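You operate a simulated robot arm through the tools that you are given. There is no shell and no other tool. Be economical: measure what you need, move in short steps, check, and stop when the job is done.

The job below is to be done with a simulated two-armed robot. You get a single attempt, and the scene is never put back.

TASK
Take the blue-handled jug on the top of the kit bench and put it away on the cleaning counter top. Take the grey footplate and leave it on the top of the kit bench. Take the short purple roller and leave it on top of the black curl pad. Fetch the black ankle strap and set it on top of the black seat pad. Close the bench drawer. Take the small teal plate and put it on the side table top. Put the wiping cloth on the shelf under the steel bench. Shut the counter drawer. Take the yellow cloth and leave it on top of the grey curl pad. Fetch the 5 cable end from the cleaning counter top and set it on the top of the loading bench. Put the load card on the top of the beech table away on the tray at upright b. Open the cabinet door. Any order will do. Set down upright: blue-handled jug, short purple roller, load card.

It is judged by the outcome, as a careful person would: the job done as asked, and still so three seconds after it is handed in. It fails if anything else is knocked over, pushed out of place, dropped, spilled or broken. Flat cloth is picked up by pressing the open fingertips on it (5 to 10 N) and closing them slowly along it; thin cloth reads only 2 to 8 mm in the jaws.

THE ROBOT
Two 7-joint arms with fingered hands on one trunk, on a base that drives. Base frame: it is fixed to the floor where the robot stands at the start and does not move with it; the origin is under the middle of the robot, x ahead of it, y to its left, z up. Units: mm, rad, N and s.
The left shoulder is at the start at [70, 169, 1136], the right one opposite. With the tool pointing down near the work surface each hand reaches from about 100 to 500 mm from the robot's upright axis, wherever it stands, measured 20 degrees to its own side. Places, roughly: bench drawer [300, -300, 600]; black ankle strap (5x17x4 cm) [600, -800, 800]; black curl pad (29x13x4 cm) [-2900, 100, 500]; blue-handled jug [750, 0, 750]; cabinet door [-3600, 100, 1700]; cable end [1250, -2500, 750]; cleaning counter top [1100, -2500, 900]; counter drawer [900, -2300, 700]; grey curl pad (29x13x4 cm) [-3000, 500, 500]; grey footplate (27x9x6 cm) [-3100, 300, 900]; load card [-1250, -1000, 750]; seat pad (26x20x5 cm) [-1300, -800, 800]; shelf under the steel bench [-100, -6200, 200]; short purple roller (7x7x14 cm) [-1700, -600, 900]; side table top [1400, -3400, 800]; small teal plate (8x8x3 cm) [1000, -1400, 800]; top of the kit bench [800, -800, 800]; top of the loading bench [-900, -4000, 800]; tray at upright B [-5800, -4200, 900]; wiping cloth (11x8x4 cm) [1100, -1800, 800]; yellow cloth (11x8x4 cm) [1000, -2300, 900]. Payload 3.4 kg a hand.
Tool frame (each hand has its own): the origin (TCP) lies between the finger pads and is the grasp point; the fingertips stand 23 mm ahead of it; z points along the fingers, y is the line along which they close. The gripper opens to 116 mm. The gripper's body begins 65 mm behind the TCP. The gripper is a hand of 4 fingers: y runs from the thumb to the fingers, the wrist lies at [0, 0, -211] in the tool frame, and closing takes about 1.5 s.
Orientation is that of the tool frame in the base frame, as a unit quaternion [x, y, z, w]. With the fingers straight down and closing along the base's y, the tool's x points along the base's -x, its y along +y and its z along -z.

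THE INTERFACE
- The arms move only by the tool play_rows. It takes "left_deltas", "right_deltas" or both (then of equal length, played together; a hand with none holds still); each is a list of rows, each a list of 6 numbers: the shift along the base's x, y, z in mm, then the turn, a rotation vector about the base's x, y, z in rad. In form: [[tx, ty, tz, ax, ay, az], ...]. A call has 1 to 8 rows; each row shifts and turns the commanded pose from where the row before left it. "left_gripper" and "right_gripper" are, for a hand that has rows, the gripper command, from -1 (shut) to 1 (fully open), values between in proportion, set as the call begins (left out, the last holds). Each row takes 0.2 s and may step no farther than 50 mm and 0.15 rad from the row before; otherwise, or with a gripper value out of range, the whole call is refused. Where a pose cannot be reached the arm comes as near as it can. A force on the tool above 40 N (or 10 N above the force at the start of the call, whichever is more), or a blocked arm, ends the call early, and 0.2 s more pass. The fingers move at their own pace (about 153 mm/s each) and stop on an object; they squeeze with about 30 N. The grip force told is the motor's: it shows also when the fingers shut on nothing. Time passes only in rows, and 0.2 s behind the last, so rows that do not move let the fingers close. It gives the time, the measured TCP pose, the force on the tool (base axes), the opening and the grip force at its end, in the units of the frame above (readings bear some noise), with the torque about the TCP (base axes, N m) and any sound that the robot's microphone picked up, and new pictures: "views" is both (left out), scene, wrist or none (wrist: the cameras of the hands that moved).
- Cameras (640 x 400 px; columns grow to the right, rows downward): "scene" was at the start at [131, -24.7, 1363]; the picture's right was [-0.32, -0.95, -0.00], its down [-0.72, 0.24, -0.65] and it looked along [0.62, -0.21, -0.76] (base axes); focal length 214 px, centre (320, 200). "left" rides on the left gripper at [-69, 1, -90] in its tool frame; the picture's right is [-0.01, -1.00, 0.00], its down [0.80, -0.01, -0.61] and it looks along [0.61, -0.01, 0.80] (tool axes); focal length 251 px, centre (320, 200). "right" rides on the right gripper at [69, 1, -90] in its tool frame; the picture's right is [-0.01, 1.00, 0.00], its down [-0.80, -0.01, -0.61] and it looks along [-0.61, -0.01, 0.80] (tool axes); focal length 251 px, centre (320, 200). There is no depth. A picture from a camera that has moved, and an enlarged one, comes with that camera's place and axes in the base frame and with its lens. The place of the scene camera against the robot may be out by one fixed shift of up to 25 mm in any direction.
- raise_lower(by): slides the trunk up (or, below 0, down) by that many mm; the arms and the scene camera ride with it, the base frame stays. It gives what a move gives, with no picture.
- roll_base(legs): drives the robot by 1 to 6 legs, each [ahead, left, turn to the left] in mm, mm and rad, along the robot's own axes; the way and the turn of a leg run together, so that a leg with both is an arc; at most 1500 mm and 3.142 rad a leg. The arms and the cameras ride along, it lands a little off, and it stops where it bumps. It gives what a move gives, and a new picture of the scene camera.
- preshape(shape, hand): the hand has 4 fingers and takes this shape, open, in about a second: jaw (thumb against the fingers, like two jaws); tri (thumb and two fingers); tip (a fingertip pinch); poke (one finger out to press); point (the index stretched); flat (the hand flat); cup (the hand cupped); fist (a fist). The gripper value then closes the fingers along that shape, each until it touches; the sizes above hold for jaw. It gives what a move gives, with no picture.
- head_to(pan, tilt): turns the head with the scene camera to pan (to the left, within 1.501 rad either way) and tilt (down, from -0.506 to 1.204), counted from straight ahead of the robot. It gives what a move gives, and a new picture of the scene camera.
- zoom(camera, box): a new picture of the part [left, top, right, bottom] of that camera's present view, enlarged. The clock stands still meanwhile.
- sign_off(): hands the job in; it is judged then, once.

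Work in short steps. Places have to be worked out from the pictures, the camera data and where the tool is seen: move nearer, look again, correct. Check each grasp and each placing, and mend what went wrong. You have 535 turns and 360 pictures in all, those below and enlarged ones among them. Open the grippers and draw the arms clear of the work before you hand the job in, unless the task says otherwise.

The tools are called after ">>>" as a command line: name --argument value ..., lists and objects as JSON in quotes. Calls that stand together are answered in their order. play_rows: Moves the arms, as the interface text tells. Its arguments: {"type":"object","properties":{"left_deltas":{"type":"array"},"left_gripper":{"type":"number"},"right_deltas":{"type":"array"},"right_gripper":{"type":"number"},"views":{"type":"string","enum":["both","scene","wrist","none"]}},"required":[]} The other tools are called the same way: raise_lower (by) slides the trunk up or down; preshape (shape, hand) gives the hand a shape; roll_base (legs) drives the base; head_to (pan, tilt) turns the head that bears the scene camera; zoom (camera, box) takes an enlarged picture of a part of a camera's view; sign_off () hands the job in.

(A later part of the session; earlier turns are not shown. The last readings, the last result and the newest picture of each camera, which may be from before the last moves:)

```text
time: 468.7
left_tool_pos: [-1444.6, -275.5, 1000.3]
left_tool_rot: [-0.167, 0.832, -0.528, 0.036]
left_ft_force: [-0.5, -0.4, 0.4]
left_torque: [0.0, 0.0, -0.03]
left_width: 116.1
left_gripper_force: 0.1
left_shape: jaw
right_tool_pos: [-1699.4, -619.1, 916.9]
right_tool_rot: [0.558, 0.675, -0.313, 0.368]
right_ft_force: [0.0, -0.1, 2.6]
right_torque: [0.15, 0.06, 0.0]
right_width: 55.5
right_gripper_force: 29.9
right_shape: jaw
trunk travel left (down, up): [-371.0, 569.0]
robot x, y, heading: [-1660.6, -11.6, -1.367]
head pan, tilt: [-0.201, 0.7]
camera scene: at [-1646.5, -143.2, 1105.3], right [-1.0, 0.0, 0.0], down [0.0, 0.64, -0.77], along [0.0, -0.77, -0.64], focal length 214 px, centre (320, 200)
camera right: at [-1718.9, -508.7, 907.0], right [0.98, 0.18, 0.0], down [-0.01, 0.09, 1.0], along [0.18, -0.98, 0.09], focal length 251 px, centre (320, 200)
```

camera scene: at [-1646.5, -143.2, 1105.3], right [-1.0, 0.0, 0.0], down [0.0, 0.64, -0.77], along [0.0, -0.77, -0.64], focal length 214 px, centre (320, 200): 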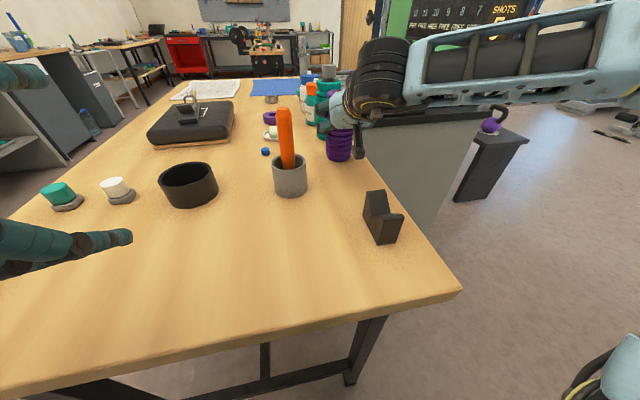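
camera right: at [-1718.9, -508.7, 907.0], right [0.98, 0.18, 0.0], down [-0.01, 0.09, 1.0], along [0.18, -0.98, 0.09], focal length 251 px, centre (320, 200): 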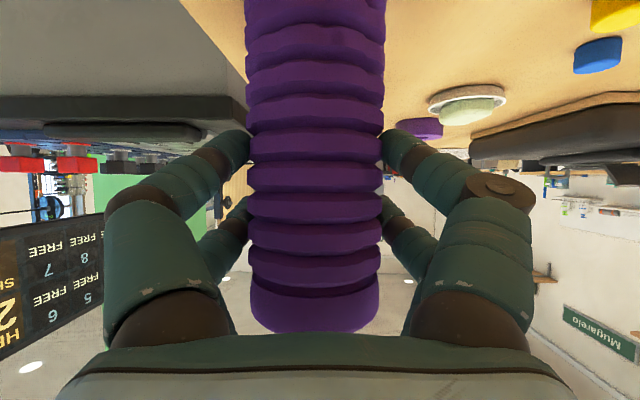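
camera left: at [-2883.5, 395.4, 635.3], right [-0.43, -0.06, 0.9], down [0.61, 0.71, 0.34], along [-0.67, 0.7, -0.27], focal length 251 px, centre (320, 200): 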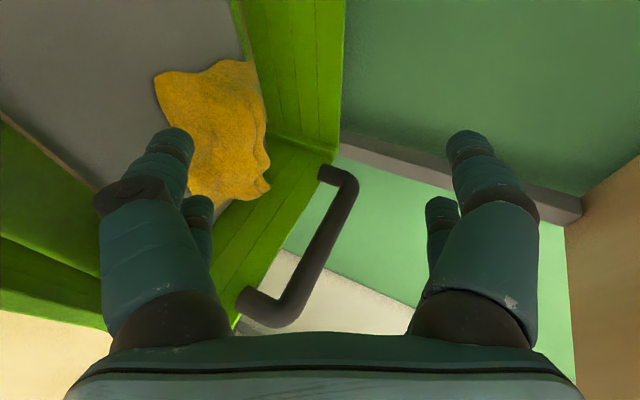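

Gripped at 55 mm, upright between the fingers. I lift and draw back.

>>> play_rows --right_deltas '[[0, 0, 15, 0, 0, 0], [0, 0, 25, 0, 0, 0], [0, 0, 35, 0, 0, 0], [-5, 30, 30, 0, 0, 0], [-10, 45, 0, 0, 0, 0], [-10, 45, 0, 0, 0, 0], [-10, 45, 0, 0, 0, 0]]' --views "both"

```text
time: 470.3
left_tool_pos: [-1446.6, -274.8, 1000.4]
left_tool_rot: [-0.166, 0.832, -0.528, 0.037]
left_ft_force: [-0.4, -0.2, 0.3]
left_torque: [-0.02, 0.04, 0.01]
left_width: 116.0
left_gripper_force: 0.2
left_shape: jaw
right_tool_pos: [-1734.0, -453.3, 1024.0]
right_tool_rot: [0.557, 0.675, -0.313, 0.369]
right_ft_force: [-0.7, 0.5, -2.1]
right_torque: [0.01, -0.01, -0.01]
right_width: 54.8
right_gripper_force: 29.7
right_shape: jaw
trunk travel left (down, up): [-371.0, 569.0]
robot x, y, heading: [-1662.9, -10.3, -1.367]
head pan, tilt: [-0.201, 0.7]
camera scene: at [-1646.9, -142.4, 1105.4], right [-1.0, 0.0, 0.0], down [0.0, 0.64, -0.77], along [0.0, -0.77, -0.64], focal length 214 px, centre (320, 200)
camera right: at [-1754.7, -342.7, 1013.7], right [0.98, 0.18, 0.0], down [-0.01, 0.09, 1.0], along [0.18, -0.98, 0.09], focal length 251 px, centre (320, 200)
```

scene: 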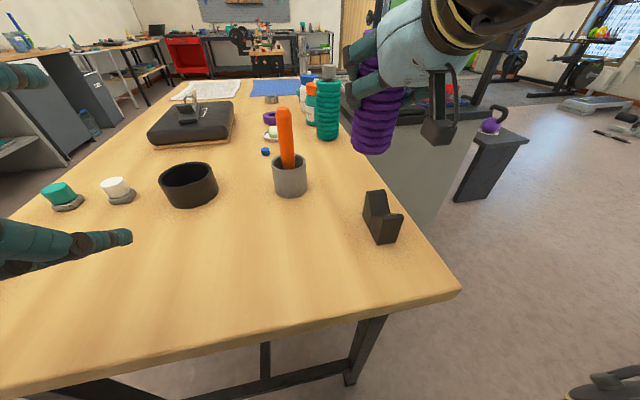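
right: 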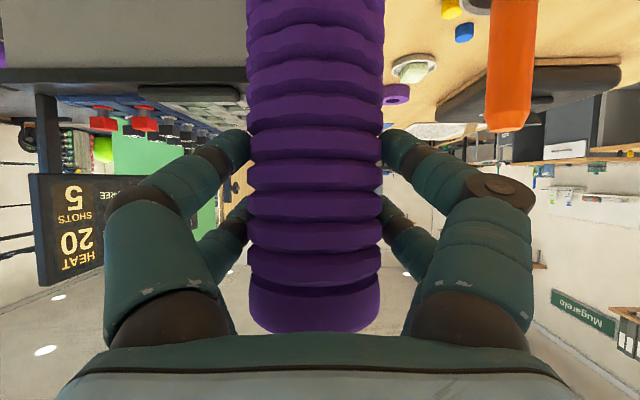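

The roller is held upright. I back off, turn to the wooden shelf, and lower the trunk.

>>> roll_base --legs '[[-380, 0, 0], [0, 0, -1.413]]'

>>> raise_lower --by -310

>>> head_to --pan 0.0 --tilt 0.4

```text
time: 476.2
left_tool_pos: [-1969.3, 107.8, 999.2]
left_tool_rot: [0.415, 0.74, -0.424, -0.315]
left_ft_force: [-0.4, 0.7, -0.1]
left_torque: [0.0, -0.02, -0.03]
left_width: 116.0
left_gripper_force: 0.1
left_shape: jaw
right_tool_pos: [-2191.1, 366.4, 1022.5]
right_tool_rot: [0.863, 0.151, -0.476, 0.076]
right_ft_force: [-0.2, 0.3, -2.6]
right_torque: [0.02, -0.02, -0.01]
right_width: 54.7
right_gripper_force: 30.3
right_shape: jaw
trunk travel left (down, up): [-371.0, 569.0]
robot x, y, heading: [-1741.0, 365.9, -2.78]
head pan, tilt: [-0.201, 0.7]
camera scene: at [-1864.9, 335.1, 1105.2], right [-0.16, 0.99, 0.0], down [0.64, 0.1, -0.76], along [-0.76, -0.12, -0.64], focal length 214 px, centre (320, 200)
```

scene: 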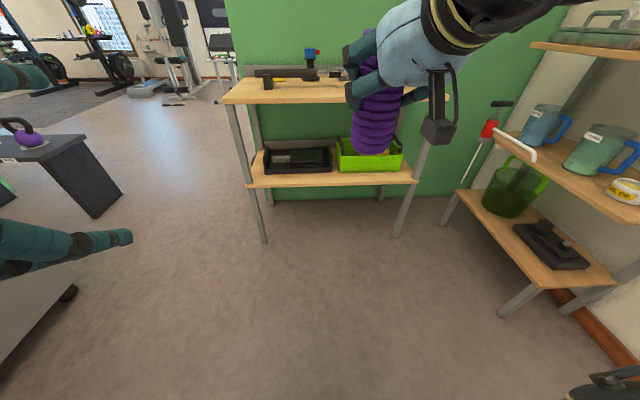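

```text
time: 479.2
left_tool_pos: [-1969.7, 109.0, 690.6]
left_tool_rot: [0.415, 0.74, -0.425, -0.316]
left_ft_force: [0.6, -0.1, 0.6]
left_torque: [0.0, 0.0, 0.0]
left_width: 116.0
left_gripper_force: 0.0
left_shape: jaw
right_tool_pos: [-2191.7, 366.4, 713.3]
right_tool_rot: [0.863, 0.152, -0.476, 0.076]
right_ft_force: [0.0, -0.1, -2.2]
right_torque: [-0.01, -0.06, 0.01]
right_width: 54.4
right_gripper_force: 30.3
right_shape: jaw
trunk travel left (down, up): [-61.0, 879.0]
robot x, y, heading: [-1742.0, 364.1, -2.783]
head pan, tilt: [-0.201, 0.7]
```

```text
time: 480.1
left_tool_pos: [-1971.7, 108.5, 690.3]
left_tool_rot: [0.415, 0.74, -0.424, -0.315]
left_ft_force: [-0.9, 0.2, -0.4]
left_torque: [-0.01, -0.02, 0.01]
left_width: 115.8
left_gripper_force: 0.2
left_shape: jaw
right_tool_pos: [-2192.1, 365.2, 712.3]
right_tool_rot: [0.864, 0.152, -0.475, 0.077]
right_ft_force: [-0.3, 0.2, -1.4]
right_torque: [-0.05, -0.03, -0.01]
right_width: 54.8
right_gripper_force: 30.2
right_shape: jaw
trunk travel left (down, up): [-61.0, 879.0]
robot x, y, heading: [-1737.7, 366.4, -2.786]
head pan, tilt: [0.0, 0.4]
camera scene: at [-1867.7, 316.0, 822.0], right [-0.35, 0.94, 0.0], down [0.37, 0.14, -0.92], along [-0.86, -0.32, -0.39], focal length 214 px, centre (320, 200)
```

scene: 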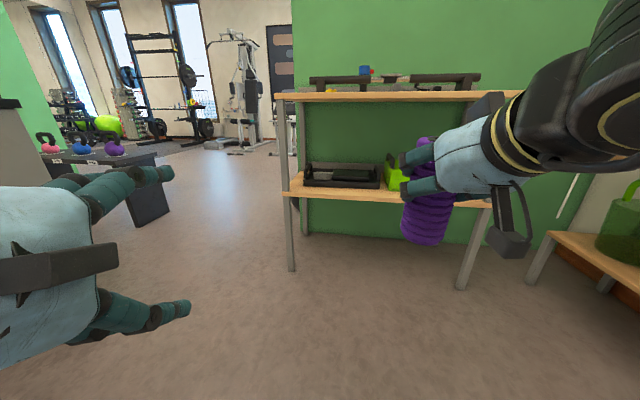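

I move the left hand further left, out of the way of the shelf's leg, lower the roller to z 655, and drive ahead 450.

>>> play_rows --left_deltas '[[17, -46, 0, 0, 0, 0], [17, -46, 0, 0, 0, 0], [17, -46, 0, 0, 0, 0], [17, -46, 0, 0, 0, 0], [17, -46, 0, 0, 0, 0]]' --right_deltas '[[0, 0, -10, 0, 0, 0], [0, 0, -10, 0, 0, 0], [0, 0, -10, 0, 0, 0], [0, 0, -14, 0, 0, 0], [0, 0, -14, 0, 0, 0]]' --views "none"

>>> roll_base --legs '[[430, 0, 0]]'

```text
time: 481.2
left_tool_pos: [-1884.7, -121.4, 690.9]
left_tool_rot: [0.414, 0.74, -0.426, -0.316]
left_ft_force: [-0.5, 0.1, -0.5]
left_torque: [0.0, -0.02, -0.01]
left_width: 116.0
left_gripper_force: 0.1
left_shape: jaw
right_tool_pos: [-2191.1, 365.9, 653.8]
right_tool_rot: [0.863, 0.151, -0.476, 0.076]
right_ft_force: [-0.3, -0.4, -2.6]
right_torque: [0.0, 0.02, 0.02]
right_width: 54.3
right_gripper_force: 29.8
right_shape: jaw
trunk travel left (down, up): [-61.0, 879.0]
robot x, y, heading: [-1742.7, 365.1, -2.782]
head pan, tilt: [0.0, 0.4]
```

```text
time: 483.9
left_tool_pos: [-2287.8, -270.6, 689.4]
left_tool_rot: [0.416, 0.74, -0.424, -0.316]
left_ft_force: [0.2, -0.2, 1.0]
left_torque: [0.0, 0.0, -0.02]
left_width: 115.8
left_gripper_force: 0.0
left_shape: jaw
right_tool_pos: [-2592.0, 219.6, 653.9]
right_tool_rot: [0.863, 0.149, -0.476, 0.075]
right_ft_force: [0.6, -0.1, -1.4]
right_torque: [0.0, 0.01, -0.01]
right_width: 54.8
right_gripper_force: 30.1
right_shape: jaw
trunk travel left (down, up): [-61.0, 879.0]
robot x, y, heading: [-2142.8, 218.5, -2.79]
head pan, tilt: [0.0, 0.4]
camera scene: at [-2268.6, 167.7, 822.1], right [-0.35, 0.94, 0.0], down [0.37, 0.13, -0.92], along [-0.86, -0.32, -0.39], focal length 214 px, centre (320, 200)
```

scene: 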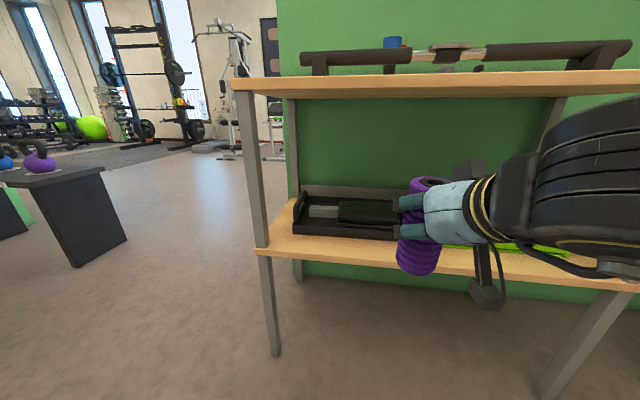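

Lateral position agrees. I lower to z 628 for headroom and drive 215 ahead.

>>> play_rows --right_deltas '[[0, 0, -13, 0, 0, 0], [0, 0, -13, 0, 0, 0]]' --views "none"

>>> roll_base --legs '[[205, 0, 0]]'

>>> play_rows --right_deltas '[[0, 0, 0, 0, 0, 0]]' --views "wrist"

```text
time: 484.5
left_tool_pos: [-2287.5, -271.1, 690.6]
left_tool_rot: [0.416, 0.74, -0.424, -0.316]
left_ft_force: [0.2, 0.2, -0.1]
left_torque: [0.0, 0.0, -0.03]
left_width: 116.0
left_gripper_force: 0.0
left_shape: jaw
right_tool_pos: [-2593.5, 218.5, 629.6]
right_tool_rot: [0.863, 0.149, -0.476, 0.075]
right_ft_force: [-0.5, 0.3, -2.0]
right_torque: [0.0, -0.03, -0.02]
right_width: 54.8
right_gripper_force: 30.4
right_shape: jaw
trunk travel left (down, up): [-61.0, 879.0]
robot x, y, heading: [-2137.9, 216.5, -2.786]
head pan, tilt: [0.0, 0.4]
```

```text
time: 486.1
left_tool_pos: [-2481.4, -342.2, 690.0]
left_tool_rot: [0.416, 0.74, -0.424, -0.316]
left_ft_force: [0.1, 0.7, 0.2]
left_torque: [0.01, -0.03, 0.01]
left_width: 116.1
left_gripper_force: 0.1
left_shape: jaw
right_tool_pos: [-2785.8, 147.2, 629.6]
right_tool_rot: [0.864, 0.148, -0.476, 0.075]
right_ft_force: [0.2, -0.4, -2.3]
right_torque: [-0.02, -0.01, 0.0]
right_width: 54.3
right_gripper_force: 29.7
right_shape: jaw
trunk travel left (down, up): [-61.0, 879.0]
robot x, y, heading: [-2336.3, 145.4, -2.786]
head pan, tilt: [0.0, 0.4]
camera scene: at [-2462.8, 96.3, 822.1], right [-0.35, 0.94, 0.0], down [0.37, 0.13, -0.92], along [-0.86, -0.32, -0.39], focal length 214 px, centre (320, 200)
```

scene: 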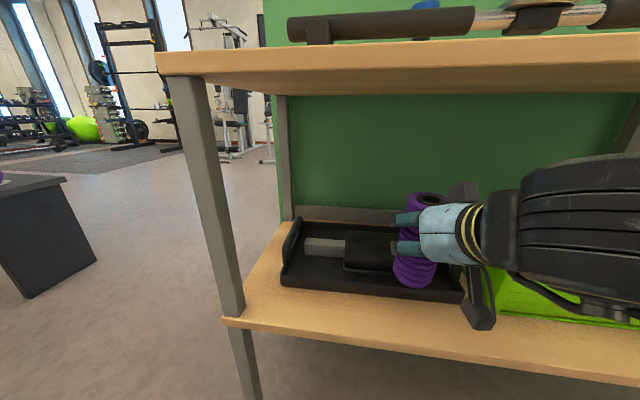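

```text
time: 486.5
left_tool_pos: [-2482.7, -342.0, 689.6]
left_tool_rot: [0.415, 0.74, -0.424, -0.317]
left_ft_force: [1.3, 0.2, 0.1]
left_torque: [-0.02, -0.06, -0.03]
left_width: 115.9
left_gripper_force: 0.1
left_shape: jaw
right_tool_pos: [-2786.5, 147.5, 629.0]
right_tool_rot: [0.863, 0.149, -0.476, 0.076]
right_ft_force: [0.1, -0.6, -2.3]
right_torque: [-0.01, 0.0, 0.01]
right_width: 54.5
right_gripper_force: 29.6
right_shape: jaw
trunk travel left (down, up): [-61.0, 879.0]
robot x, y, heading: [-2337.4, 148.4, -2.787]
head pan, tilt: [0.0, 0.4]
camera right: at [-2679.8, 183.9, 619.9], right [0.32, -0.95, 0.0], down [0.08, 0.02, 1.0], along [-0.94, -0.32, 0.09], focal length 251 px, centre (320, 200)
```

right: 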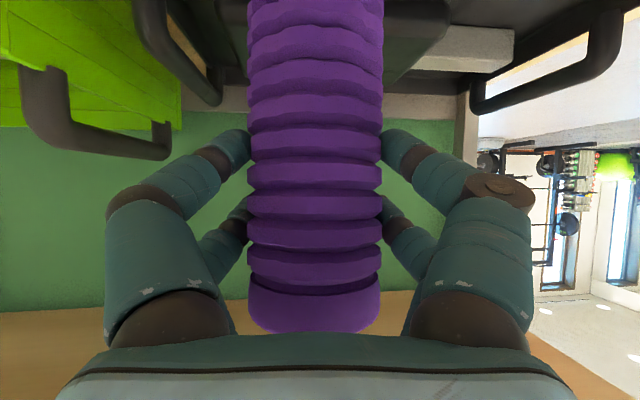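

I move the roller in 100 mm over the pad.

>>> play_rows --right_deltas '[[-35, -10, 0, 0, 0, 0], [-35, -10, 0, 0, 0, 0], [-26, -9, 0, 0, 0, 0]]' --views "both"

```text
time: 487.3
left_tool_pos: [-2482.2, -342.1, 690.4]
left_tool_rot: [0.417, 0.739, -0.424, -0.316]
left_ft_force: [0.2, 0.5, 0.3]
left_torque: [-0.01, 0.01, -0.01]
left_width: 115.8
left_gripper_force: 0.1
left_shape: jaw
right_tool_pos: [-2883.9, 119.1, 628.7]
right_tool_rot: [0.864, 0.149, -0.476, 0.075]
right_ft_force: [-0.4, -0.4, -1.2]
right_torque: [-0.02, -0.03, 0.01]
right_width: 54.3
right_gripper_force: 30.3
right_shape: jaw
trunk travel left (down, up): [-61.0, 879.0]
robot x, y, heading: [-2336.5, 147.6, -2.786]
head pan, tilt: [0.0, 0.4]
camera scene: at [-2462.9, 96.3, 822.1], right [-0.35, 0.94, 0.0], down [0.37, 0.13, -0.92], along [-0.86, -0.32, -0.39], focal length 214 px, centre (320, 200)
camera right: at [-2776.3, 155.1, 620.0], right [0.32, -0.95, 0.0], down [0.08, 0.02, 1.0], along [-0.94, -0.32, 0.09], focal length 251 px, centre (320, 200)
```

scene: 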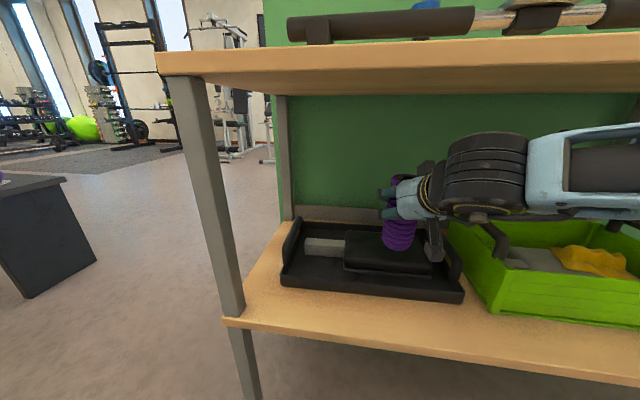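
right: 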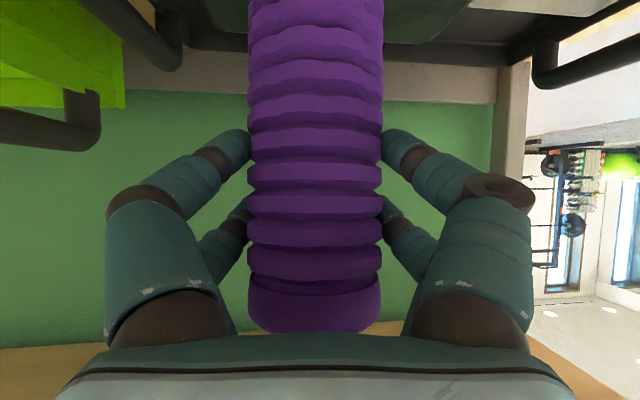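

Landing point falls slightly to the rear of the plate's middle; I pull back 15 mm and lower to contact.

>>> play_rows --right_deltas '[[14, 5, 0, 0, 0, 0], [0, 0, -6, 0, 0, 0], [0, 0, -5, 0, 0, 0], [0, 0, -4, 0, 0, 0], [0, 0, -4, 0, 0, 0], [0, 0, -4, 0, 0, 0], [0, 0, -4, 0, 0, 0], [0, 0, -4, 0, 0, 0]]' --views "scene"

```text
time: 489.1
left_tool_pos: [-2481.9, -342.2, 689.9]
left_tool_rot: [0.416, 0.739, -0.425, -0.316]
left_ft_force: [0.8, -0.8, 0.9]
left_torque: [-0.02, 0.01, 0.01]
left_width: 115.9
left_gripper_force: 0.1
left_shape: jaw
right_tool_pos: [-2872.1, 127.9, 606.1]
right_tool_rot: [0.865, 0.151, -0.473, 0.074]
right_ft_force: [-0.1, 0.4, -1.0]
right_torque: [0.01, -0.04, -0.02]
right_width: 54.4
right_gripper_force: 29.8
right_shape: jaw
right hand out of reach, approached as far as the arm can: row 7, 8
trunk travel left (down, up): [-61.0, 879.0]
robot x, y, heading: [-2335.7, 145.5, -2.785]
head pan, tilt: [0.0, 0.4]
camera scene: at [-2462.8, 96.3, 822.1], right [-0.35, 0.94, 0.0], down [0.37, 0.13, -0.92], along [-0.86, -0.32, -0.39], focal length 214 px, centre (320, 200)
```

scene: 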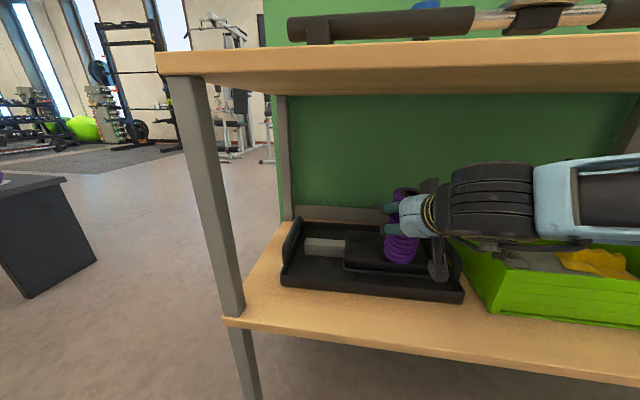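

Arm limit reached with no contact yet; I lower by the trunk a few mm.

>>> raise_lower --by -7

>>> zoom --camera "scene" --box '[270, 170, 510, 320]'

```text
time: 489.7
left_tool_pos: [-2481.9, -343.6, 683.6]
left_tool_rot: [0.416, 0.739, -0.425, -0.317]
left_ft_force: [0.4, -0.1, -0.4]
left_torque: [-0.01, 0.04, 0.01]
left_width: 115.8
left_gripper_force: 0.0
left_shape: jaw
right_tool_pos: [-2870.6, 125.5, 599.3]
right_tool_rot: [0.864, 0.151, -0.475, 0.075]
right_ft_force: [-0.9, -0.4, 9.6]
right_torque: [0.2, 0.15, 0.05]
right_width: 54.3
right_gripper_force: 30.0
right_shape: jaw
trunk travel left (down, up): [-54.0, 886.0]
robot x, y, heading: [-2339.1, 148.0, -2.786]
head pan, tilt: [0.0, 0.4]
```

```text
2.67 times, centred on (390, 245) of scene
camera zoom: at [-2462.0, 96.2, 815.4], right [-0.35, 0.94, 0.0], down [0.36, 0.13, -0.92], along [-0.86, -0.32, -0.39], focal length 572 px, centre (133, 80)
```

zoom: 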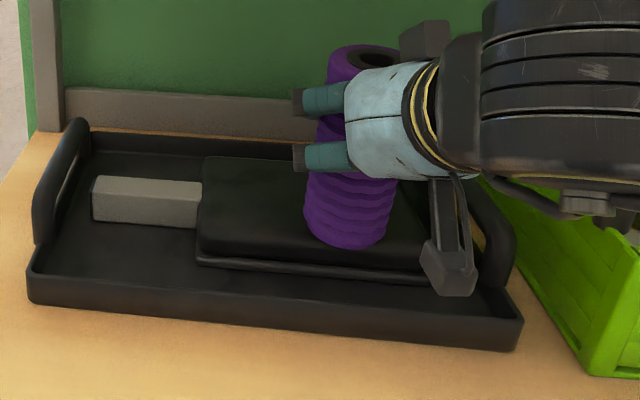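

The roller stands on the black pad (10 N contact). I open and withdraw straight back.

>>> play_rows --right_deltas '[[0, 0, 0, 0, 0, 0], [0, 0, 0, 0, 0, 0], [0, 0, 0, 0, 0, 0], [0, 0, 0, 0, 0, 0]]' --right_gripper 0.7 --views "none"

>>> play_rows --right_deltas '[[20, 7, 1, 0, 0, 0], [30, 11, 2, 0, 0, 0], [40, 14, 3, 0, 0, 0], [40, 14, 0, 0, 0, 0]]' --views "scene"

```text
time: 490.7
left_tool_pos: [-2481.8, -342.8, 683.3]
left_tool_rot: [0.416, 0.739, -0.424, -0.317]
left_ft_force: [-0.1, -0.6, 0.1]
left_torque: [-0.01, 0.03, 0.05]
left_width: 115.6
left_gripper_force: 0.0
left_shape: jaw
right_tool_pos: [-2870.8, 128.2, 599.1]
right_tool_rot: [0.864, 0.151, -0.474, 0.074]
right_ft_force: [1.4, 0.4, -0.3]
right_torque: [-0.01, -0.02, -0.03]
right_width: 98.7
right_gripper_force: 0.1
right_shape: jaw
trunk travel left (down, up): [-54.0, 886.0]
robot x, y, heading: [-2336.9, 147.3, -2.792]
head pan, tilt: [0.0, 0.4]
```

```text
time: 491.7
left_tool_pos: [-2482.2, -342.0, 682.8]
left_tool_rot: [0.417, 0.739, -0.424, -0.316]
left_ft_force: [-0.1, 0.8, 0.6]
left_torque: [0.0, 0.0, 0.02]
left_width: 115.8
left_gripper_force: 0.0
left_shape: jaw
right_tool_pos: [-2746.7, 167.8, 613.2]
right_tool_rot: [0.865, 0.151, -0.473, 0.072]
right_ft_force: [0.7, 0.3, 0.6]
right_torque: [-0.01, -0.01, 0.01]
right_width: 98.3
right_gripper_force: 0.1
right_shape: jaw
right hand out of reach, approached as far as the arm can: row 4
trunk travel left (down, up): [-54.0, 886.0]
robot x, y, heading: [-2335.8, 144.7, -2.788]
head pan, tilt: [0.0, 0.4]
camera scene: at [-2462.9, 96.3, 815.1], right [-0.34, 0.94, 0.0], down [0.37, 0.13, -0.92], along [-0.86, -0.32, -0.39], focal length 214 px, centre (320, 200)
```

scene: 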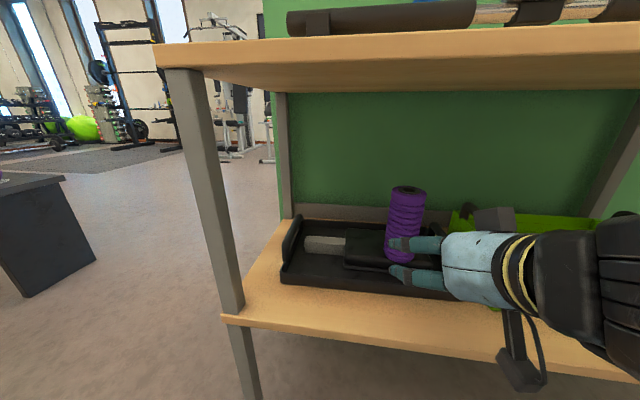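

The roller stands upright on the pad. I back off, raise the trunk, and look at the shelf top for the footplate.

>>> roll_base --legs '[[-330, 0, 0]]'

>>> raise_lower --by 400

>>> raise_lower --by 250

>>> head_to --pan -0.15 --tilt 0.6

>>> zoom --camera "scene" --box '[250, 140, 470, 280]'

```text
time: 493.9
left_tool_pos: [-2170.0, -227.4, 683.3]
left_tool_rot: [0.416, 0.74, -0.425, -0.316]
left_ft_force: [0.0, -0.3, -0.1]
left_torque: [0.05, 0.06, -0.03]
left_width: 115.9
left_gripper_force: 0.0
left_shape: jaw
right_tool_pos: [-2435.2, 281.0, 613.3]
right_tool_rot: [0.865, 0.152, -0.472, 0.075]
right_ft_force: [-0.5, 0.0, 0.6]
right_torque: [-0.04, -0.02, -0.01]
right_width: 98.6
right_gripper_force: 0.1
right_shape: jaw
trunk travel left (down, up): [-54.0, 886.0]
robot x, y, heading: [-2025.4, 259.7, -2.788]
head pan, tilt: [0.0, 0.4]
camera scene: at [-2150.9, 211.1, 815.1], right [-0.35, 0.94, 0.0], down [0.36, 0.14, -0.92], along [-0.86, -0.32, -0.39], focal length 214 px, centre (320, 200)
```

scene: 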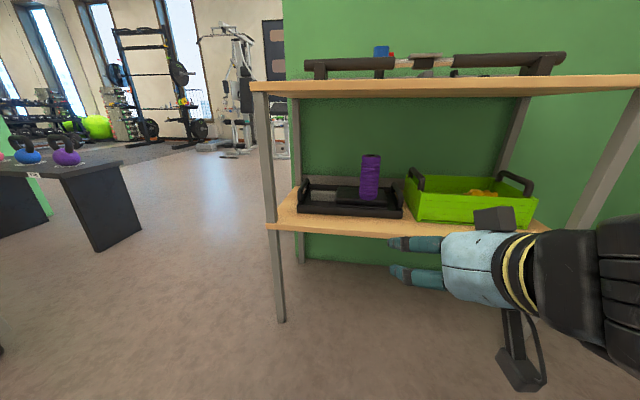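

```text
time: 497.7
left_tool_pos: [-2169.9, -227.0, 1083.5]
left_tool_rot: [0.415, 0.74, -0.424, -0.316]
left_ft_force: [-0.3, 0.0, 0.2]
left_torque: [0.0, 0.0, 0.02]
left_width: 115.8
left_gripper_force: 0.0
left_shape: jaw
right_tool_pos: [-2434.6, 281.8, 1014.1]
right_tool_rot: [0.865, 0.153, -0.472, 0.075]
right_ft_force: [0.0, 0.6, -0.3]
right_torque: [0.0, -0.01, 0.0]
right_width: 98.6
right_gripper_force: 0.0
right_shape: jaw
trunk travel left (down, up): [-454.0, 486.0]
robot x, y, heading: [-2025.1, 258.8, -2.787]
head pan, tilt: [0.0, 0.4]
```

```text
time: 500.3
left_tool_pos: [-2169.1, -227.5, 1332.4]
left_tool_rot: [0.415, 0.74, -0.424, -0.317]
left_ft_force: [0.3, 1.0, -0.3]
left_torque: [0.0, -0.01, 0.03]
left_width: 116.0
left_gripper_force: 0.0
left_shape: jaw
right_tool_pos: [-2434.4, 281.7, 1263.3]
right_tool_rot: [0.865, 0.153, -0.472, 0.076]
right_ft_force: [-0.3, 0.3, 0.4]
right_torque: [-0.01, -0.03, 0.03]
right_width: 98.6
right_gripper_force: 0.0
right_shape: jaw
trunk travel left (down, up): [-704.0, 236.0]
robot x, y, heading: [-2028.3, 262.3, -2.787]
head pan, tilt: [0.0, 0.4]
```

```text
time: 501.0
left_tool_pos: [-2169.4, -227.0, 1333.1]
left_tool_rot: [0.415, 0.74, -0.425, -0.316]
left_ft_force: [-0.2, -0.3, 0.2]
left_torque: [-0.02, -0.06, -0.02]
left_width: 115.9
left_gripper_force: 0.0
left_shape: jaw
right_tool_pos: [-2435.4, 281.9, 1264.5]
right_tool_rot: [0.865, 0.153, -0.473, 0.076]
right_ft_force: [-0.2, -1.0, 0.3]
right_torque: [0.03, -0.03, 0.0]
right_width: 98.3
right_gripper_force: 0.0
right_shape: jaw
trunk travel left (down, up): [-704.0, 236.0]
robot x, y, heading: [-2025.3, 263.4, -2.785]
head pan, tilt: [-0.15, 0.6]
camera scene: at [-2150.6, 225.2, 1446.9], right [-0.2, 0.98, 0.0], down [0.55, 0.12, -0.83], along [-0.81, -0.17, -0.56], focal length 214 px, centre (320, 200)
```

scene: 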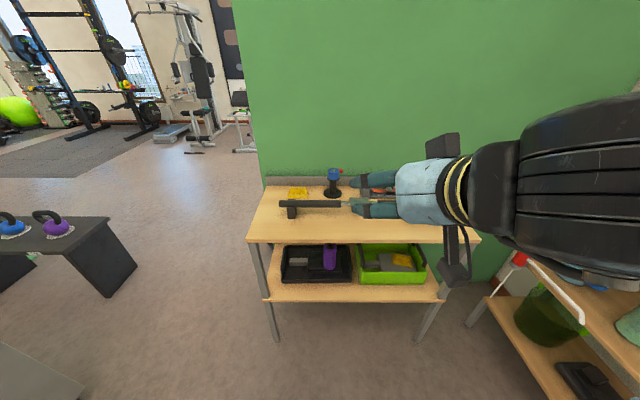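

```text
2.86 times, centred on (360, 210) of scene
camera zoom: at [-2150.6, 225.2, 1446.9], right [-0.2, 0.98, 0.0], down [0.55, 0.12, -0.83], along [-0.81, -0.17, -0.56], focal length 613 px, centre (206, 171)
```

zoom: 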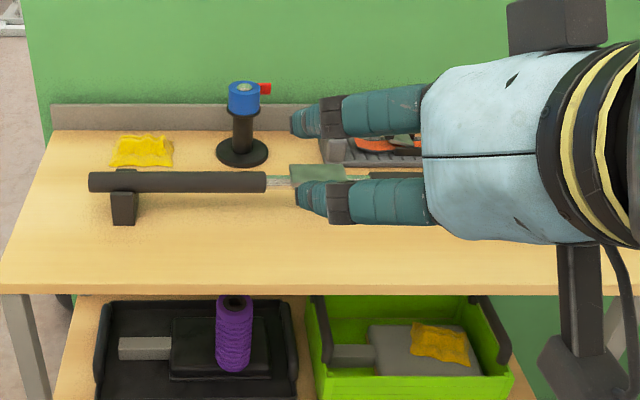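

Both pads carry their things well. I move the right hand aside and steepen it to view the footplate.

>>> play_rows --right_deltas '[[-12, 35, 0, 0.05, -0.136, 0], [-12, 35, 0, 0.05, -0.136, 0], [-12, 35, 0, 0.05, -0.136, 0], [-12, 35, 0, 0.05, -0.136, 0], [-10, 30, 0, 0, 0, 0]]' --right_gripper 1 --views "scene"

>>> zoom --camera "scene" --box '[240, 130, 480, 280]'

```text
time: 502.2
left_tool_pos: [-2168.3, -225.8, 1333.9]
left_tool_rot: [0.415, 0.739, -0.426, -0.316]
left_ft_force: [-0.5, 0.2, 0.3]
left_torque: [-0.03, 0.02, -0.03]
left_width: 116.3
left_gripper_force: 0.1
left_shape: jaw
right_tool_pos: [-2492.6, 453.4, 1262.5]
right_tool_rot: [0.963, 0.172, -0.206, 0.028]
right_ft_force: [0.6, 0.1, -0.9]
right_torque: [0.0, 0.01, -0.01]
right_width: 115.8
right_gripper_force: 0.0
right_shape: jaw
trunk travel left (down, up): [-704.0, 236.0]
robot x, y, heading: [-2024.6, 258.2, -2.783]
head pan, tilt: [-0.15, 0.6]
camera scene: at [-2150.4, 227.0, 1447.0], right [-0.2, 0.98, 0.0], down [0.55, 0.11, -0.83], along [-0.81, -0.17, -0.56], focal length 214 px, centre (320, 200)
```

scene: 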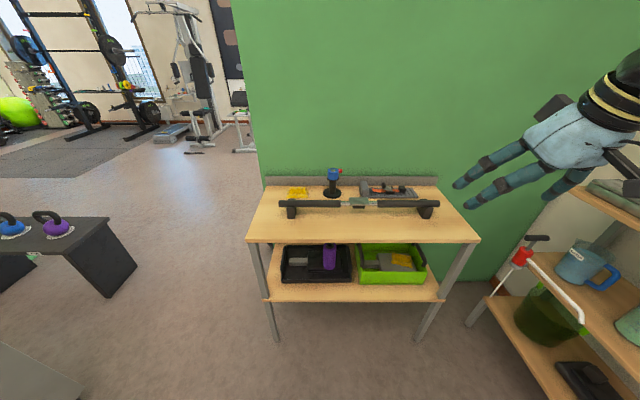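

```text
2.67 times, centred on (360, 205) of scene
camera zoom: at [-2150.4, 227.0, 1447.0], right [-0.2, 0.98, 0.0], down [0.55, 0.11, -0.83], along [-0.81, -0.17, -0.56], focal length 572 px, centre (213, 187)
```

zoom: 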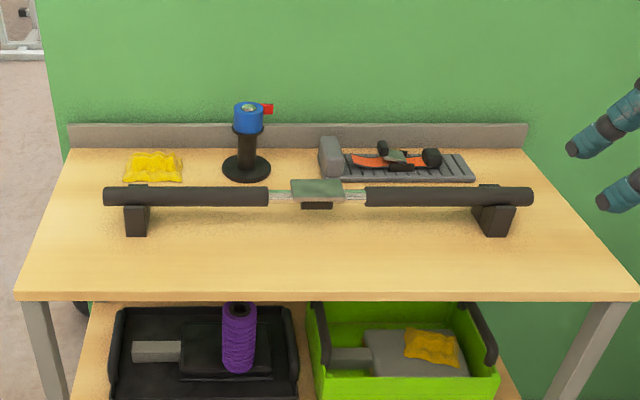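

The footplate lies at the back, too near the upstand to straddle, so I will first grip its heel block at (-3061, 271) and draw it forward. I drive into position.

>>> roll_base --legs '[[0, -205, 0], [370, 0, 0]]'

>>> raise_lower --by -110

>>> play_rows --right_deltas '[[-20, -40, 0, 0, 0, 0], [-20, -40, 0, 0, 0, 0], [-30, -35, -20, 0, 0, 0], [-35, -30, -20, 0, 0, 0]]' --views "both"

```text
time: 505.8
left_tool_pos: [-2586.8, -165.2, 1334.6]
left_tool_rot: [0.415, 0.739, -0.426, -0.317]
left_ft_force: [-0.5, 0.1, -0.5]
left_torque: [-0.05, -0.01, 0.0]
left_width: 115.9
left_gripper_force: 0.1
left_shape: jaw
right_tool_pos: [-2910.3, 514.1, 1263.6]
right_tool_rot: [0.963, 0.172, -0.207, 0.028]
right_ft_force: [0.4, 0.3, 0.3]
right_torque: [-0.02, 0.0, 0.01]
right_width: 115.9
right_gripper_force: 0.0
right_shape: jaw
trunk travel left (down, up): [-704.0, 236.0]
robot x, y, heading: [-2441.9, 327.3, -2.783]
head pan, tilt: [-0.15, 0.6]
camera scene: at [-2567.8, 288.3, 1447.0], right [-0.2, 0.98, 0.0], down [0.55, 0.11, -0.83], along [-0.81, -0.17, -0.56], focal length 214 px, centre (320, 200)
```

scene: 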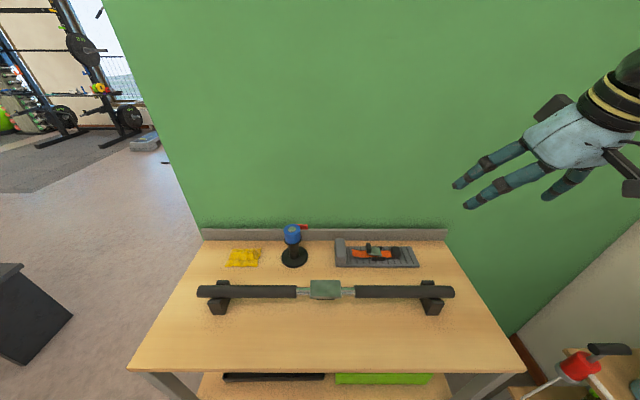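

```text
time: 507.2
left_tool_pos: [-2587.1, -165.3, 1223.4]
left_tool_rot: [0.415, 0.74, -0.424, -0.315]
left_ft_force: [-0.1, 0.0, -0.4]
left_torque: [-0.04, 0.0, 0.01]
left_width: 116.1
left_gripper_force: 0.0
left_shape: jaw
right_tool_pos: [-2910.2, 512.8, 1154.6]
right_tool_rot: [0.963, 0.172, -0.206, 0.028]
right_ft_force: [-0.7, -1.3, -0.1]
right_torque: [-0.01, -0.01, -0.01]
right_width: 115.7
right_gripper_force: 0.0
right_shape: jaw
trunk travel left (down, up): [-594.0, 346.0]
robot x, y, heading: [-2444.0, 323.2, -2.786]
head pan, tilt: [-0.15, 0.6]
```

```text
refused: row 3 steps farther than a row can; nothing moved
```

I bring the right hand over the heel block.

>>> play_rows --right_deltas '[[-20, -44, 0, 0, 0, 0], [-20, -44, 0, 0, 0, 0], [-20, -44, 0, 0, 0, 0], [-25, -42, 0, 0, 0, 0], [-30, -38, 0, 0, 0, 0], [-20, -20, -30, 0, 0, 0], [0, 0, -40, 0, 0, 0]]' --views "both"

```text
time: 508.8
left_tool_pos: [-2585.0, -165.1, 1223.9]
left_tool_rot: [0.415, 0.74, -0.425, -0.316]
left_ft_force: [0.1, 0.4, 0.2]
left_torque: [-0.02, 0.0, -0.03]
left_width: 116.0
left_gripper_force: 0.1
left_shape: jaw
right_tool_pos: [-3045.3, 282.6, 1084.2]
right_tool_rot: [0.963, 0.172, -0.207, 0.027]
right_ft_force: [-0.2, 0.4, -0.2]
right_torque: [0.01, 0.02, 0.0]
right_width: 115.8
right_gripper_force: 0.0
right_shape: jaw
trunk travel left (down, up): [-594.0, 346.0]
robot x, y, heading: [-2444.4, 322.2, -2.784]
head pan, tilt: [-0.15, 0.6]
camera scene: at [-2567.0, 288.4, 1337.1], right [-0.2, 0.98, 0.0], down [0.55, 0.11, -0.83], along [-0.81, -0.17, -0.56], focal length 214 px, centre (320, 200)
camera right: at [-2950.3, 314.9, 1138.3], right [0.33, -0.94, -0.01], down [-0.45, -0.17, 0.88], along [-0.83, -0.29, -0.48], focal length 251 px, centre (320, 200)
```

scene: 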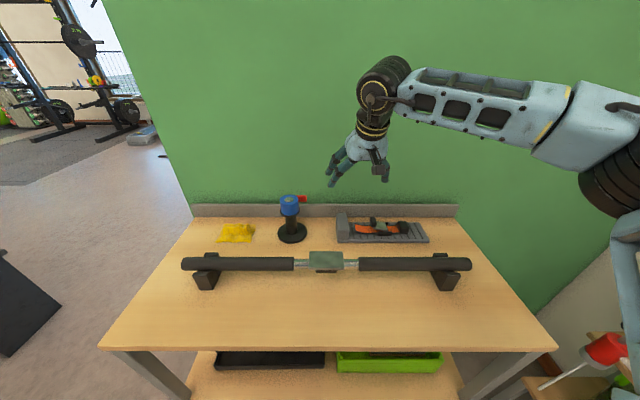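
right: 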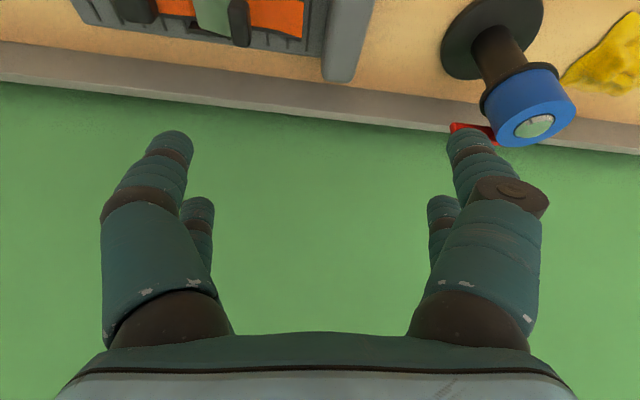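

The wrist view shows a 40 mm gap behind the plate, so I can straddle it directly. I turn the right hand to close front-to-back, shift the base right and a bit nearer.

>>> play_rows --right_deltas '[[20, 8, 10, 0, 0, 0.148], [20, 8, 10, 0, 0, 0.148], [20, 8, 0, 0, 0, 0.148], [20, 8, 0, 0, 0, 0.148], [20, 8, 0, 0, 0, 0.148], [0, 0, 0, 0, 0, 0.148], [0, 0, 0, 0, 0, 0.148], [0, 0, 0, 0, 0, 0.148]]' --views "none"

>>> play_rows --right_deltas '[[0, 0, 0, 0, 0, 0.148], [0, 0, 0, 0, 0, 0.148], [0, 0, 0, 0, 0, 0.09]]' --views "none"

>>> roll_base --legs '[[0, -130, 0], [50, 0, 0]]'

>>> play_rows --right_deltas '[[-15, 0, 0, 0, 0, 0]]' --views "both"

```text
time: 510.6
left_tool_pos: [-2588.1, -164.9, 1223.0]
left_tool_rot: [0.416, 0.74, -0.424, -0.316]
left_ft_force: [0.0, 0.1, -0.5]
left_torque: [-0.01, 0.02, 0.0]
left_width: 115.7
left_gripper_force: 0.2
left_shape: jaw
right_tool_pos: [-2946.4, 321.7, 1103.3]
right_tool_rot: [0.702, 0.68, -0.156, 0.139]
right_ft_force: [-0.8, 0.6, 0.5]
right_torque: [0.0, 0.0, 0.01]
right_width: 115.9
right_gripper_force: 0.1
right_shape: jaw
trunk travel left (down, up): [-594.0, 346.0]
robot x, y, heading: [-2442.8, 318.5, -2.788]
head pan, tilt: [-0.15, 0.6]
```

```text
time: 511.4
left_tool_pos: [-2587.3, -166.0, 1222.1]
left_tool_rot: [0.415, 0.74, -0.424, -0.316]
left_ft_force: [0.3, -0.5, -0.9]
left_torque: [0.0, -0.02, -0.01]
left_width: 116.1
left_gripper_force: 0.1
left_shape: jaw
right_tool_pos: [-2945.8, 320.2, 1103.1]
right_tool_rot: [0.558, 0.803, -0.127, 0.166]
right_ft_force: [-0.5, -0.2, 0.4]
right_torque: [-0.01, 0.0, 0.02]
right_width: 116.0
right_gripper_force: 0.1
right_shape: jaw
trunk travel left (down, up): [-594.0, 346.0]
robot x, y, heading: [-2438.4, 323.6, -2.785]
head pan, tilt: [-0.15, 0.6]
```

```text
time: 513.2
left_tool_pos: [-2677.0, -62.1, 1223.1]
left_tool_rot: [0.415, 0.74, -0.425, -0.316]
left_ft_force: [1.2, -0.7, 0.0]
left_torque: [0.0, -0.01, -0.03]
left_width: 115.8
left_gripper_force: 0.1
left_shape: jaw
right_tool_pos: [-3035.1, 426.1, 1103.1]
right_tool_rot: [0.559, 0.803, -0.127, 0.165]
right_ft_force: [-0.3, 0.3, -0.1]
right_torque: [-0.01, 0.01, -0.03]
right_width: 115.7
right_gripper_force: 0.1
right_shape: jaw
trunk travel left (down, up): [-594.0, 346.0]
robot x, y, heading: [-2531.9, 424.2, -2.784]
head pan, tilt: [-0.15, 0.6]
camera scene: at [-2658.1, 392.0, 1337.1], right [-0.2, 0.98, 0.0], down [0.55, 0.12, -0.83], along [-0.81, -0.17, -0.56], focal length 214 px, centre (320, 200)
```

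scene: 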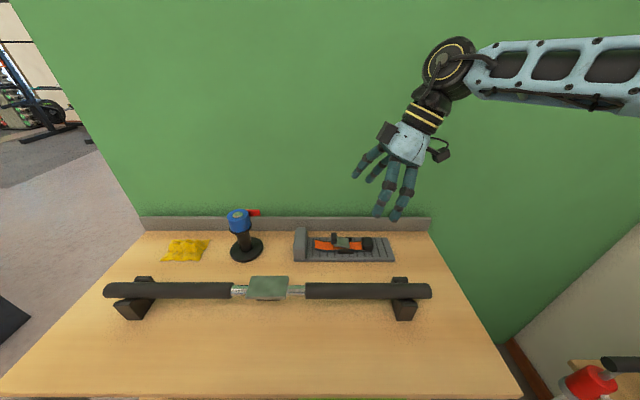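

```text
time: 513.6
left_tool_pos: [-2676.9, -60.8, 1222.9]
left_tool_rot: [0.414, 0.74, -0.425, -0.316]
left_ft_force: [-0.1, -0.1, 0.1]
left_torque: [-0.02, 0.03, -0.01]
left_width: 115.9
left_gripper_force: 0.0
left_shape: jaw
right_tool_pos: [-3050.6, 425.3, 1103.8]
right_tool_rot: [0.559, 0.802, -0.127, 0.165]
right_ft_force: [0.5, 0.1, 0.1]
right_torque: [-0.03, -0.01, -0.03]
right_width: 115.9
right_gripper_force: 0.1
right_shape: jaw
trunk travel left (down, up): [-594.0, 346.0]
robot x, y, heading: [-2534.5, 430.3, -2.786]
head pan, tilt: [-0.15, 0.6]
camera scene: at [-2658.4, 392.2, 1337.1], right [-0.2, 0.98, 0.0], down [0.55, 0.12, -0.83], along [-0.81, -0.17, -0.56], focal length 214 px, centre (320, 200)
camera right: at [-3082.8, 519.2, 1158.7], right [0.94, 0.34, -0.02], down [0.17, -0.45, 0.88], along [0.29, -0.83, -0.48], focal length 251 px, centre (320, 200)
```

scene: 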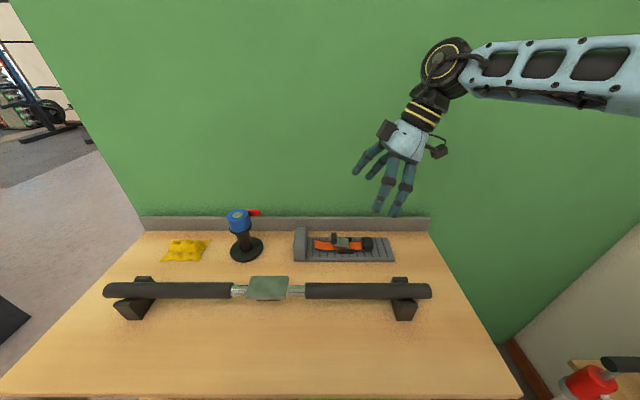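
right: 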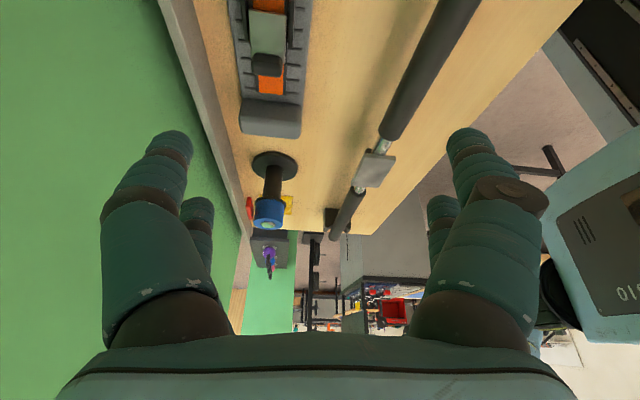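

The old tilt now leans sideways; I set the hand upright.

>>> play_rows --right_deltas '[[0, 0, 0, 0.1334, 0.0423, 0], [0, 0, 0, 0.1334, 0.0423, 0], [0, 0, 0, 0.1334, 0.0423, 0]]' --views "wrist"

```text
time: 514.4
left_tool_pos: [-2680.0, -61.6, 1223.1]
left_tool_rot: [0.415, 0.74, -0.424, -0.316]
left_ft_force: [0.3, -0.8, 0.7]
left_torque: [-0.02, 0.01, -0.01]
left_width: 115.9
left_gripper_force: 0.0
left_shape: jaw
right_tool_pos: [-3053.1, 425.3, 1102.8]
right_tool_rot: [0.572, 0.82, 0.002, 0.0]
right_ft_force: [-1.0, -0.6, 0.1]
right_torque: [0.0, -0.03, 0.01]
right_width: 116.2
right_gripper_force: 0.1
right_shape: jaw
trunk travel left (down, up): [-594.0, 346.0]
robot x, y, heading: [-2532.6, 425.8, -2.785]
head pan, tilt: [-0.15, 0.6]
camera right: at [-3076.0, 489.5, 1193.5], right [0.94, 0.34, 0.0], down [0.27, -0.75, 0.61], along [0.2, -0.57, -0.8], focal length 251 px, centre (320, 200)
```

right: 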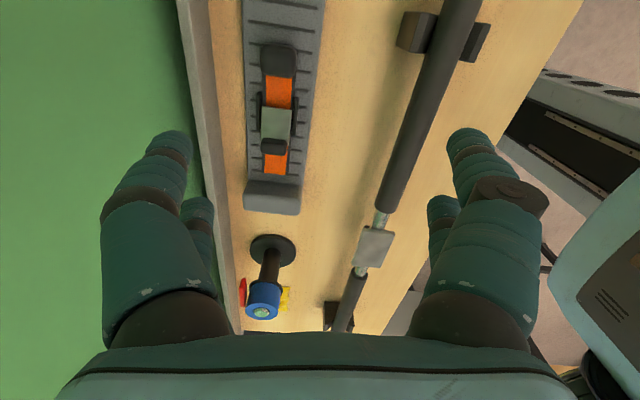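

Footplate shows clearly; its middle is near (-3096, 348). I move over it and lower part way.

>>> play_rows --right_deltas '[[-15, -26, -20, 0, 0, 0], [-15, -26, -20, 0, 0, 0], [-13, -25, -20, 0, 0, 0], [0, 0, -40, 0, 0, 0], [0, 0, -40, 0, 0, 0]]' --views "both"

```text
time: 515.6
left_tool_pos: [-2679.1, -59.5, 1222.0]
left_tool_rot: [0.415, 0.741, -0.424, -0.315]
left_ft_force: [0.1, -0.3, 0.1]
left_torque: [0.02, 0.0, -0.01]
left_width: 116.0
left_gripper_force: 0.1
left_shape: jaw
right_tool_pos: [-3068.8, 407.7, 991.5]
right_tool_rot: [0.572, 0.82, 0.0, 0.0]
right_ft_force: [1.2, -0.5, 0.1]
right_torque: [0.07, -0.04, 0.02]
right_width: 116.0
right_gripper_force: 0.2
right_shape: jaw
right hand out of reach, approached as far as the arm can: row 1, 2, 3
trunk travel left (down, up): [-594.0, 346.0]
robot x, y, heading: [-2538.8, 420.9, -2.791]
head pan, tilt: [-0.15, 0.6]
camera scene: at [-2660.2, 392.0, 1336.9], right [-0.2, 0.98, 0.0], down [0.55, 0.12, -0.82], along [-0.81, -0.17, -0.57], focal length 214 px, centre (320, 200)
camera right: at [-3091.7, 472.7, 1081.5], right [0.94, 0.34, 0.0], down [0.27, -0.75, 0.61], along [0.21, -0.57, -0.79], focal length 251 px, centre (320, 200)
```

scene: 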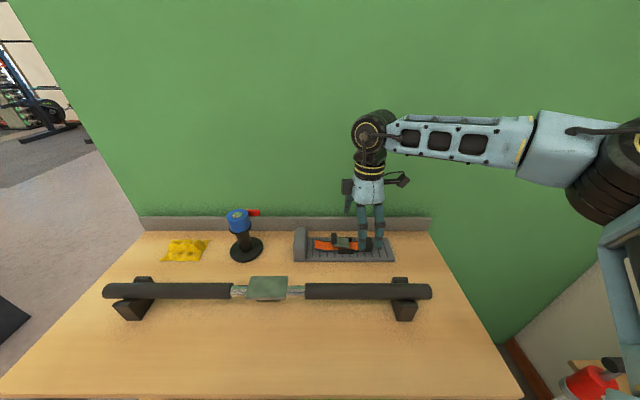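
right: 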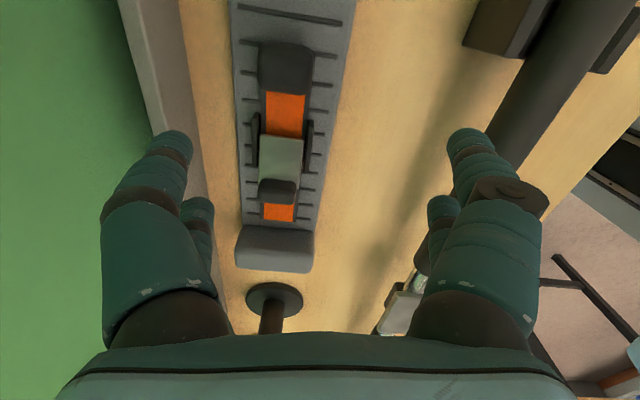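

The reach ends just short. I creep the base 45 mm nearer (its low front goes under the lower board).

>>> roll_base --legs '[[45, 0, 0]]'

>>> play_rows --right_deltas '[[5, -25, 0, 0, 0, 0], [5, -25, 0, 0, 0, 0], [0, -10, 0, 0, 0, 0]]' --views "wrist"

```text
time: 516.5
left_tool_pos: [-2719.0, -75.4, 1223.4]
left_tool_rot: [0.414, 0.74, -0.426, -0.316]
left_ft_force: [-0.8, 0.1, 0.4]
left_torque: [-0.02, 0.04, 0.02]
left_width: 116.0
left_gripper_force: 0.0
left_shape: jaw
right_tool_pos: [-3109.6, 393.0, 991.6]
right_tool_rot: [0.571, 0.821, 0.0, 0.0]
right_ft_force: [-0.6, -0.4, -0.9]
right_torque: [-0.05, 0.01, 0.0]
right_width: 115.9
right_gripper_force: 0.1
right_shape: jaw
trunk travel left (down, up): [-594.0, 346.0]
robot x, y, heading: [-2575.2, 408.8, -2.789]
head pan, tilt: [-0.15, 0.6]
camera scene: at [-2700.7, 376.7, 1337.1], right [-0.2, 0.98, 0.0], down [0.55, 0.12, -0.83], along [-0.81, -0.17, -0.56], focal length 214 px, centre (320, 200)
```

scene: 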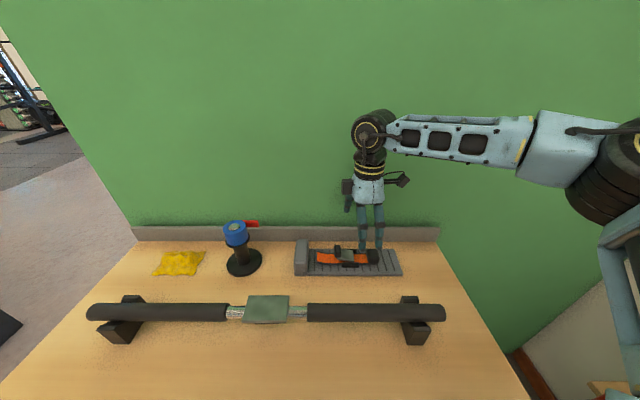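

```text
time: 517.3
left_tool_pos: [-2719.9, -77.1, 1223.2]
left_tool_rot: [0.415, 0.74, -0.425, -0.316]
left_ft_force: [-0.2, 0.4, 1.0]
left_torque: [-0.01, -0.03, 0.01]
left_width: 116.0
left_gripper_force: 0.1
left_shape: jaw
right_tool_pos: [-3087.9, 363.6, 988.3]
right_tool_rot: [0.572, 0.82, -0.001, 0.001]
right_ft_force: [-0.3, 0.0, 1.0]
right_torque: [0.01, -0.01, 0.0]
right_width: 115.9
right_gripper_force: 0.0
right_shape: jaw
right hand out of reach, approached as far as the arm can: row 1, 2, 3
trunk travel left (down, up): [-594.0, 346.0]
robot x, y, heading: [-2577.0, 415.3, -2.786]
head pan, tilt: [-0.15, 0.6]
camera right: at [-3110.9, 428.2, 1079.2], right [0.94, 0.34, 0.0], down [0.27, -0.75, 0.61], along [0.21, -0.57, -0.79], focal length 251 px, centre (320, 200)
```

right: 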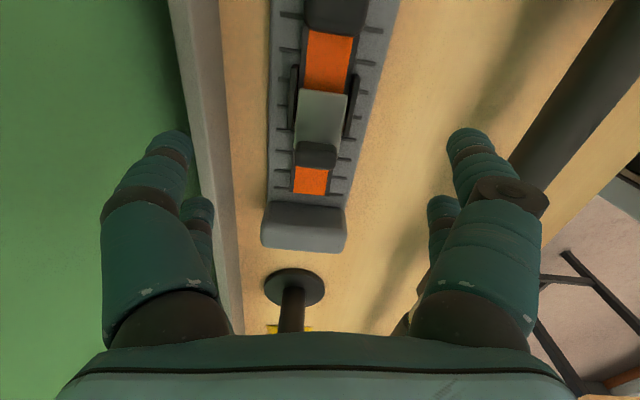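

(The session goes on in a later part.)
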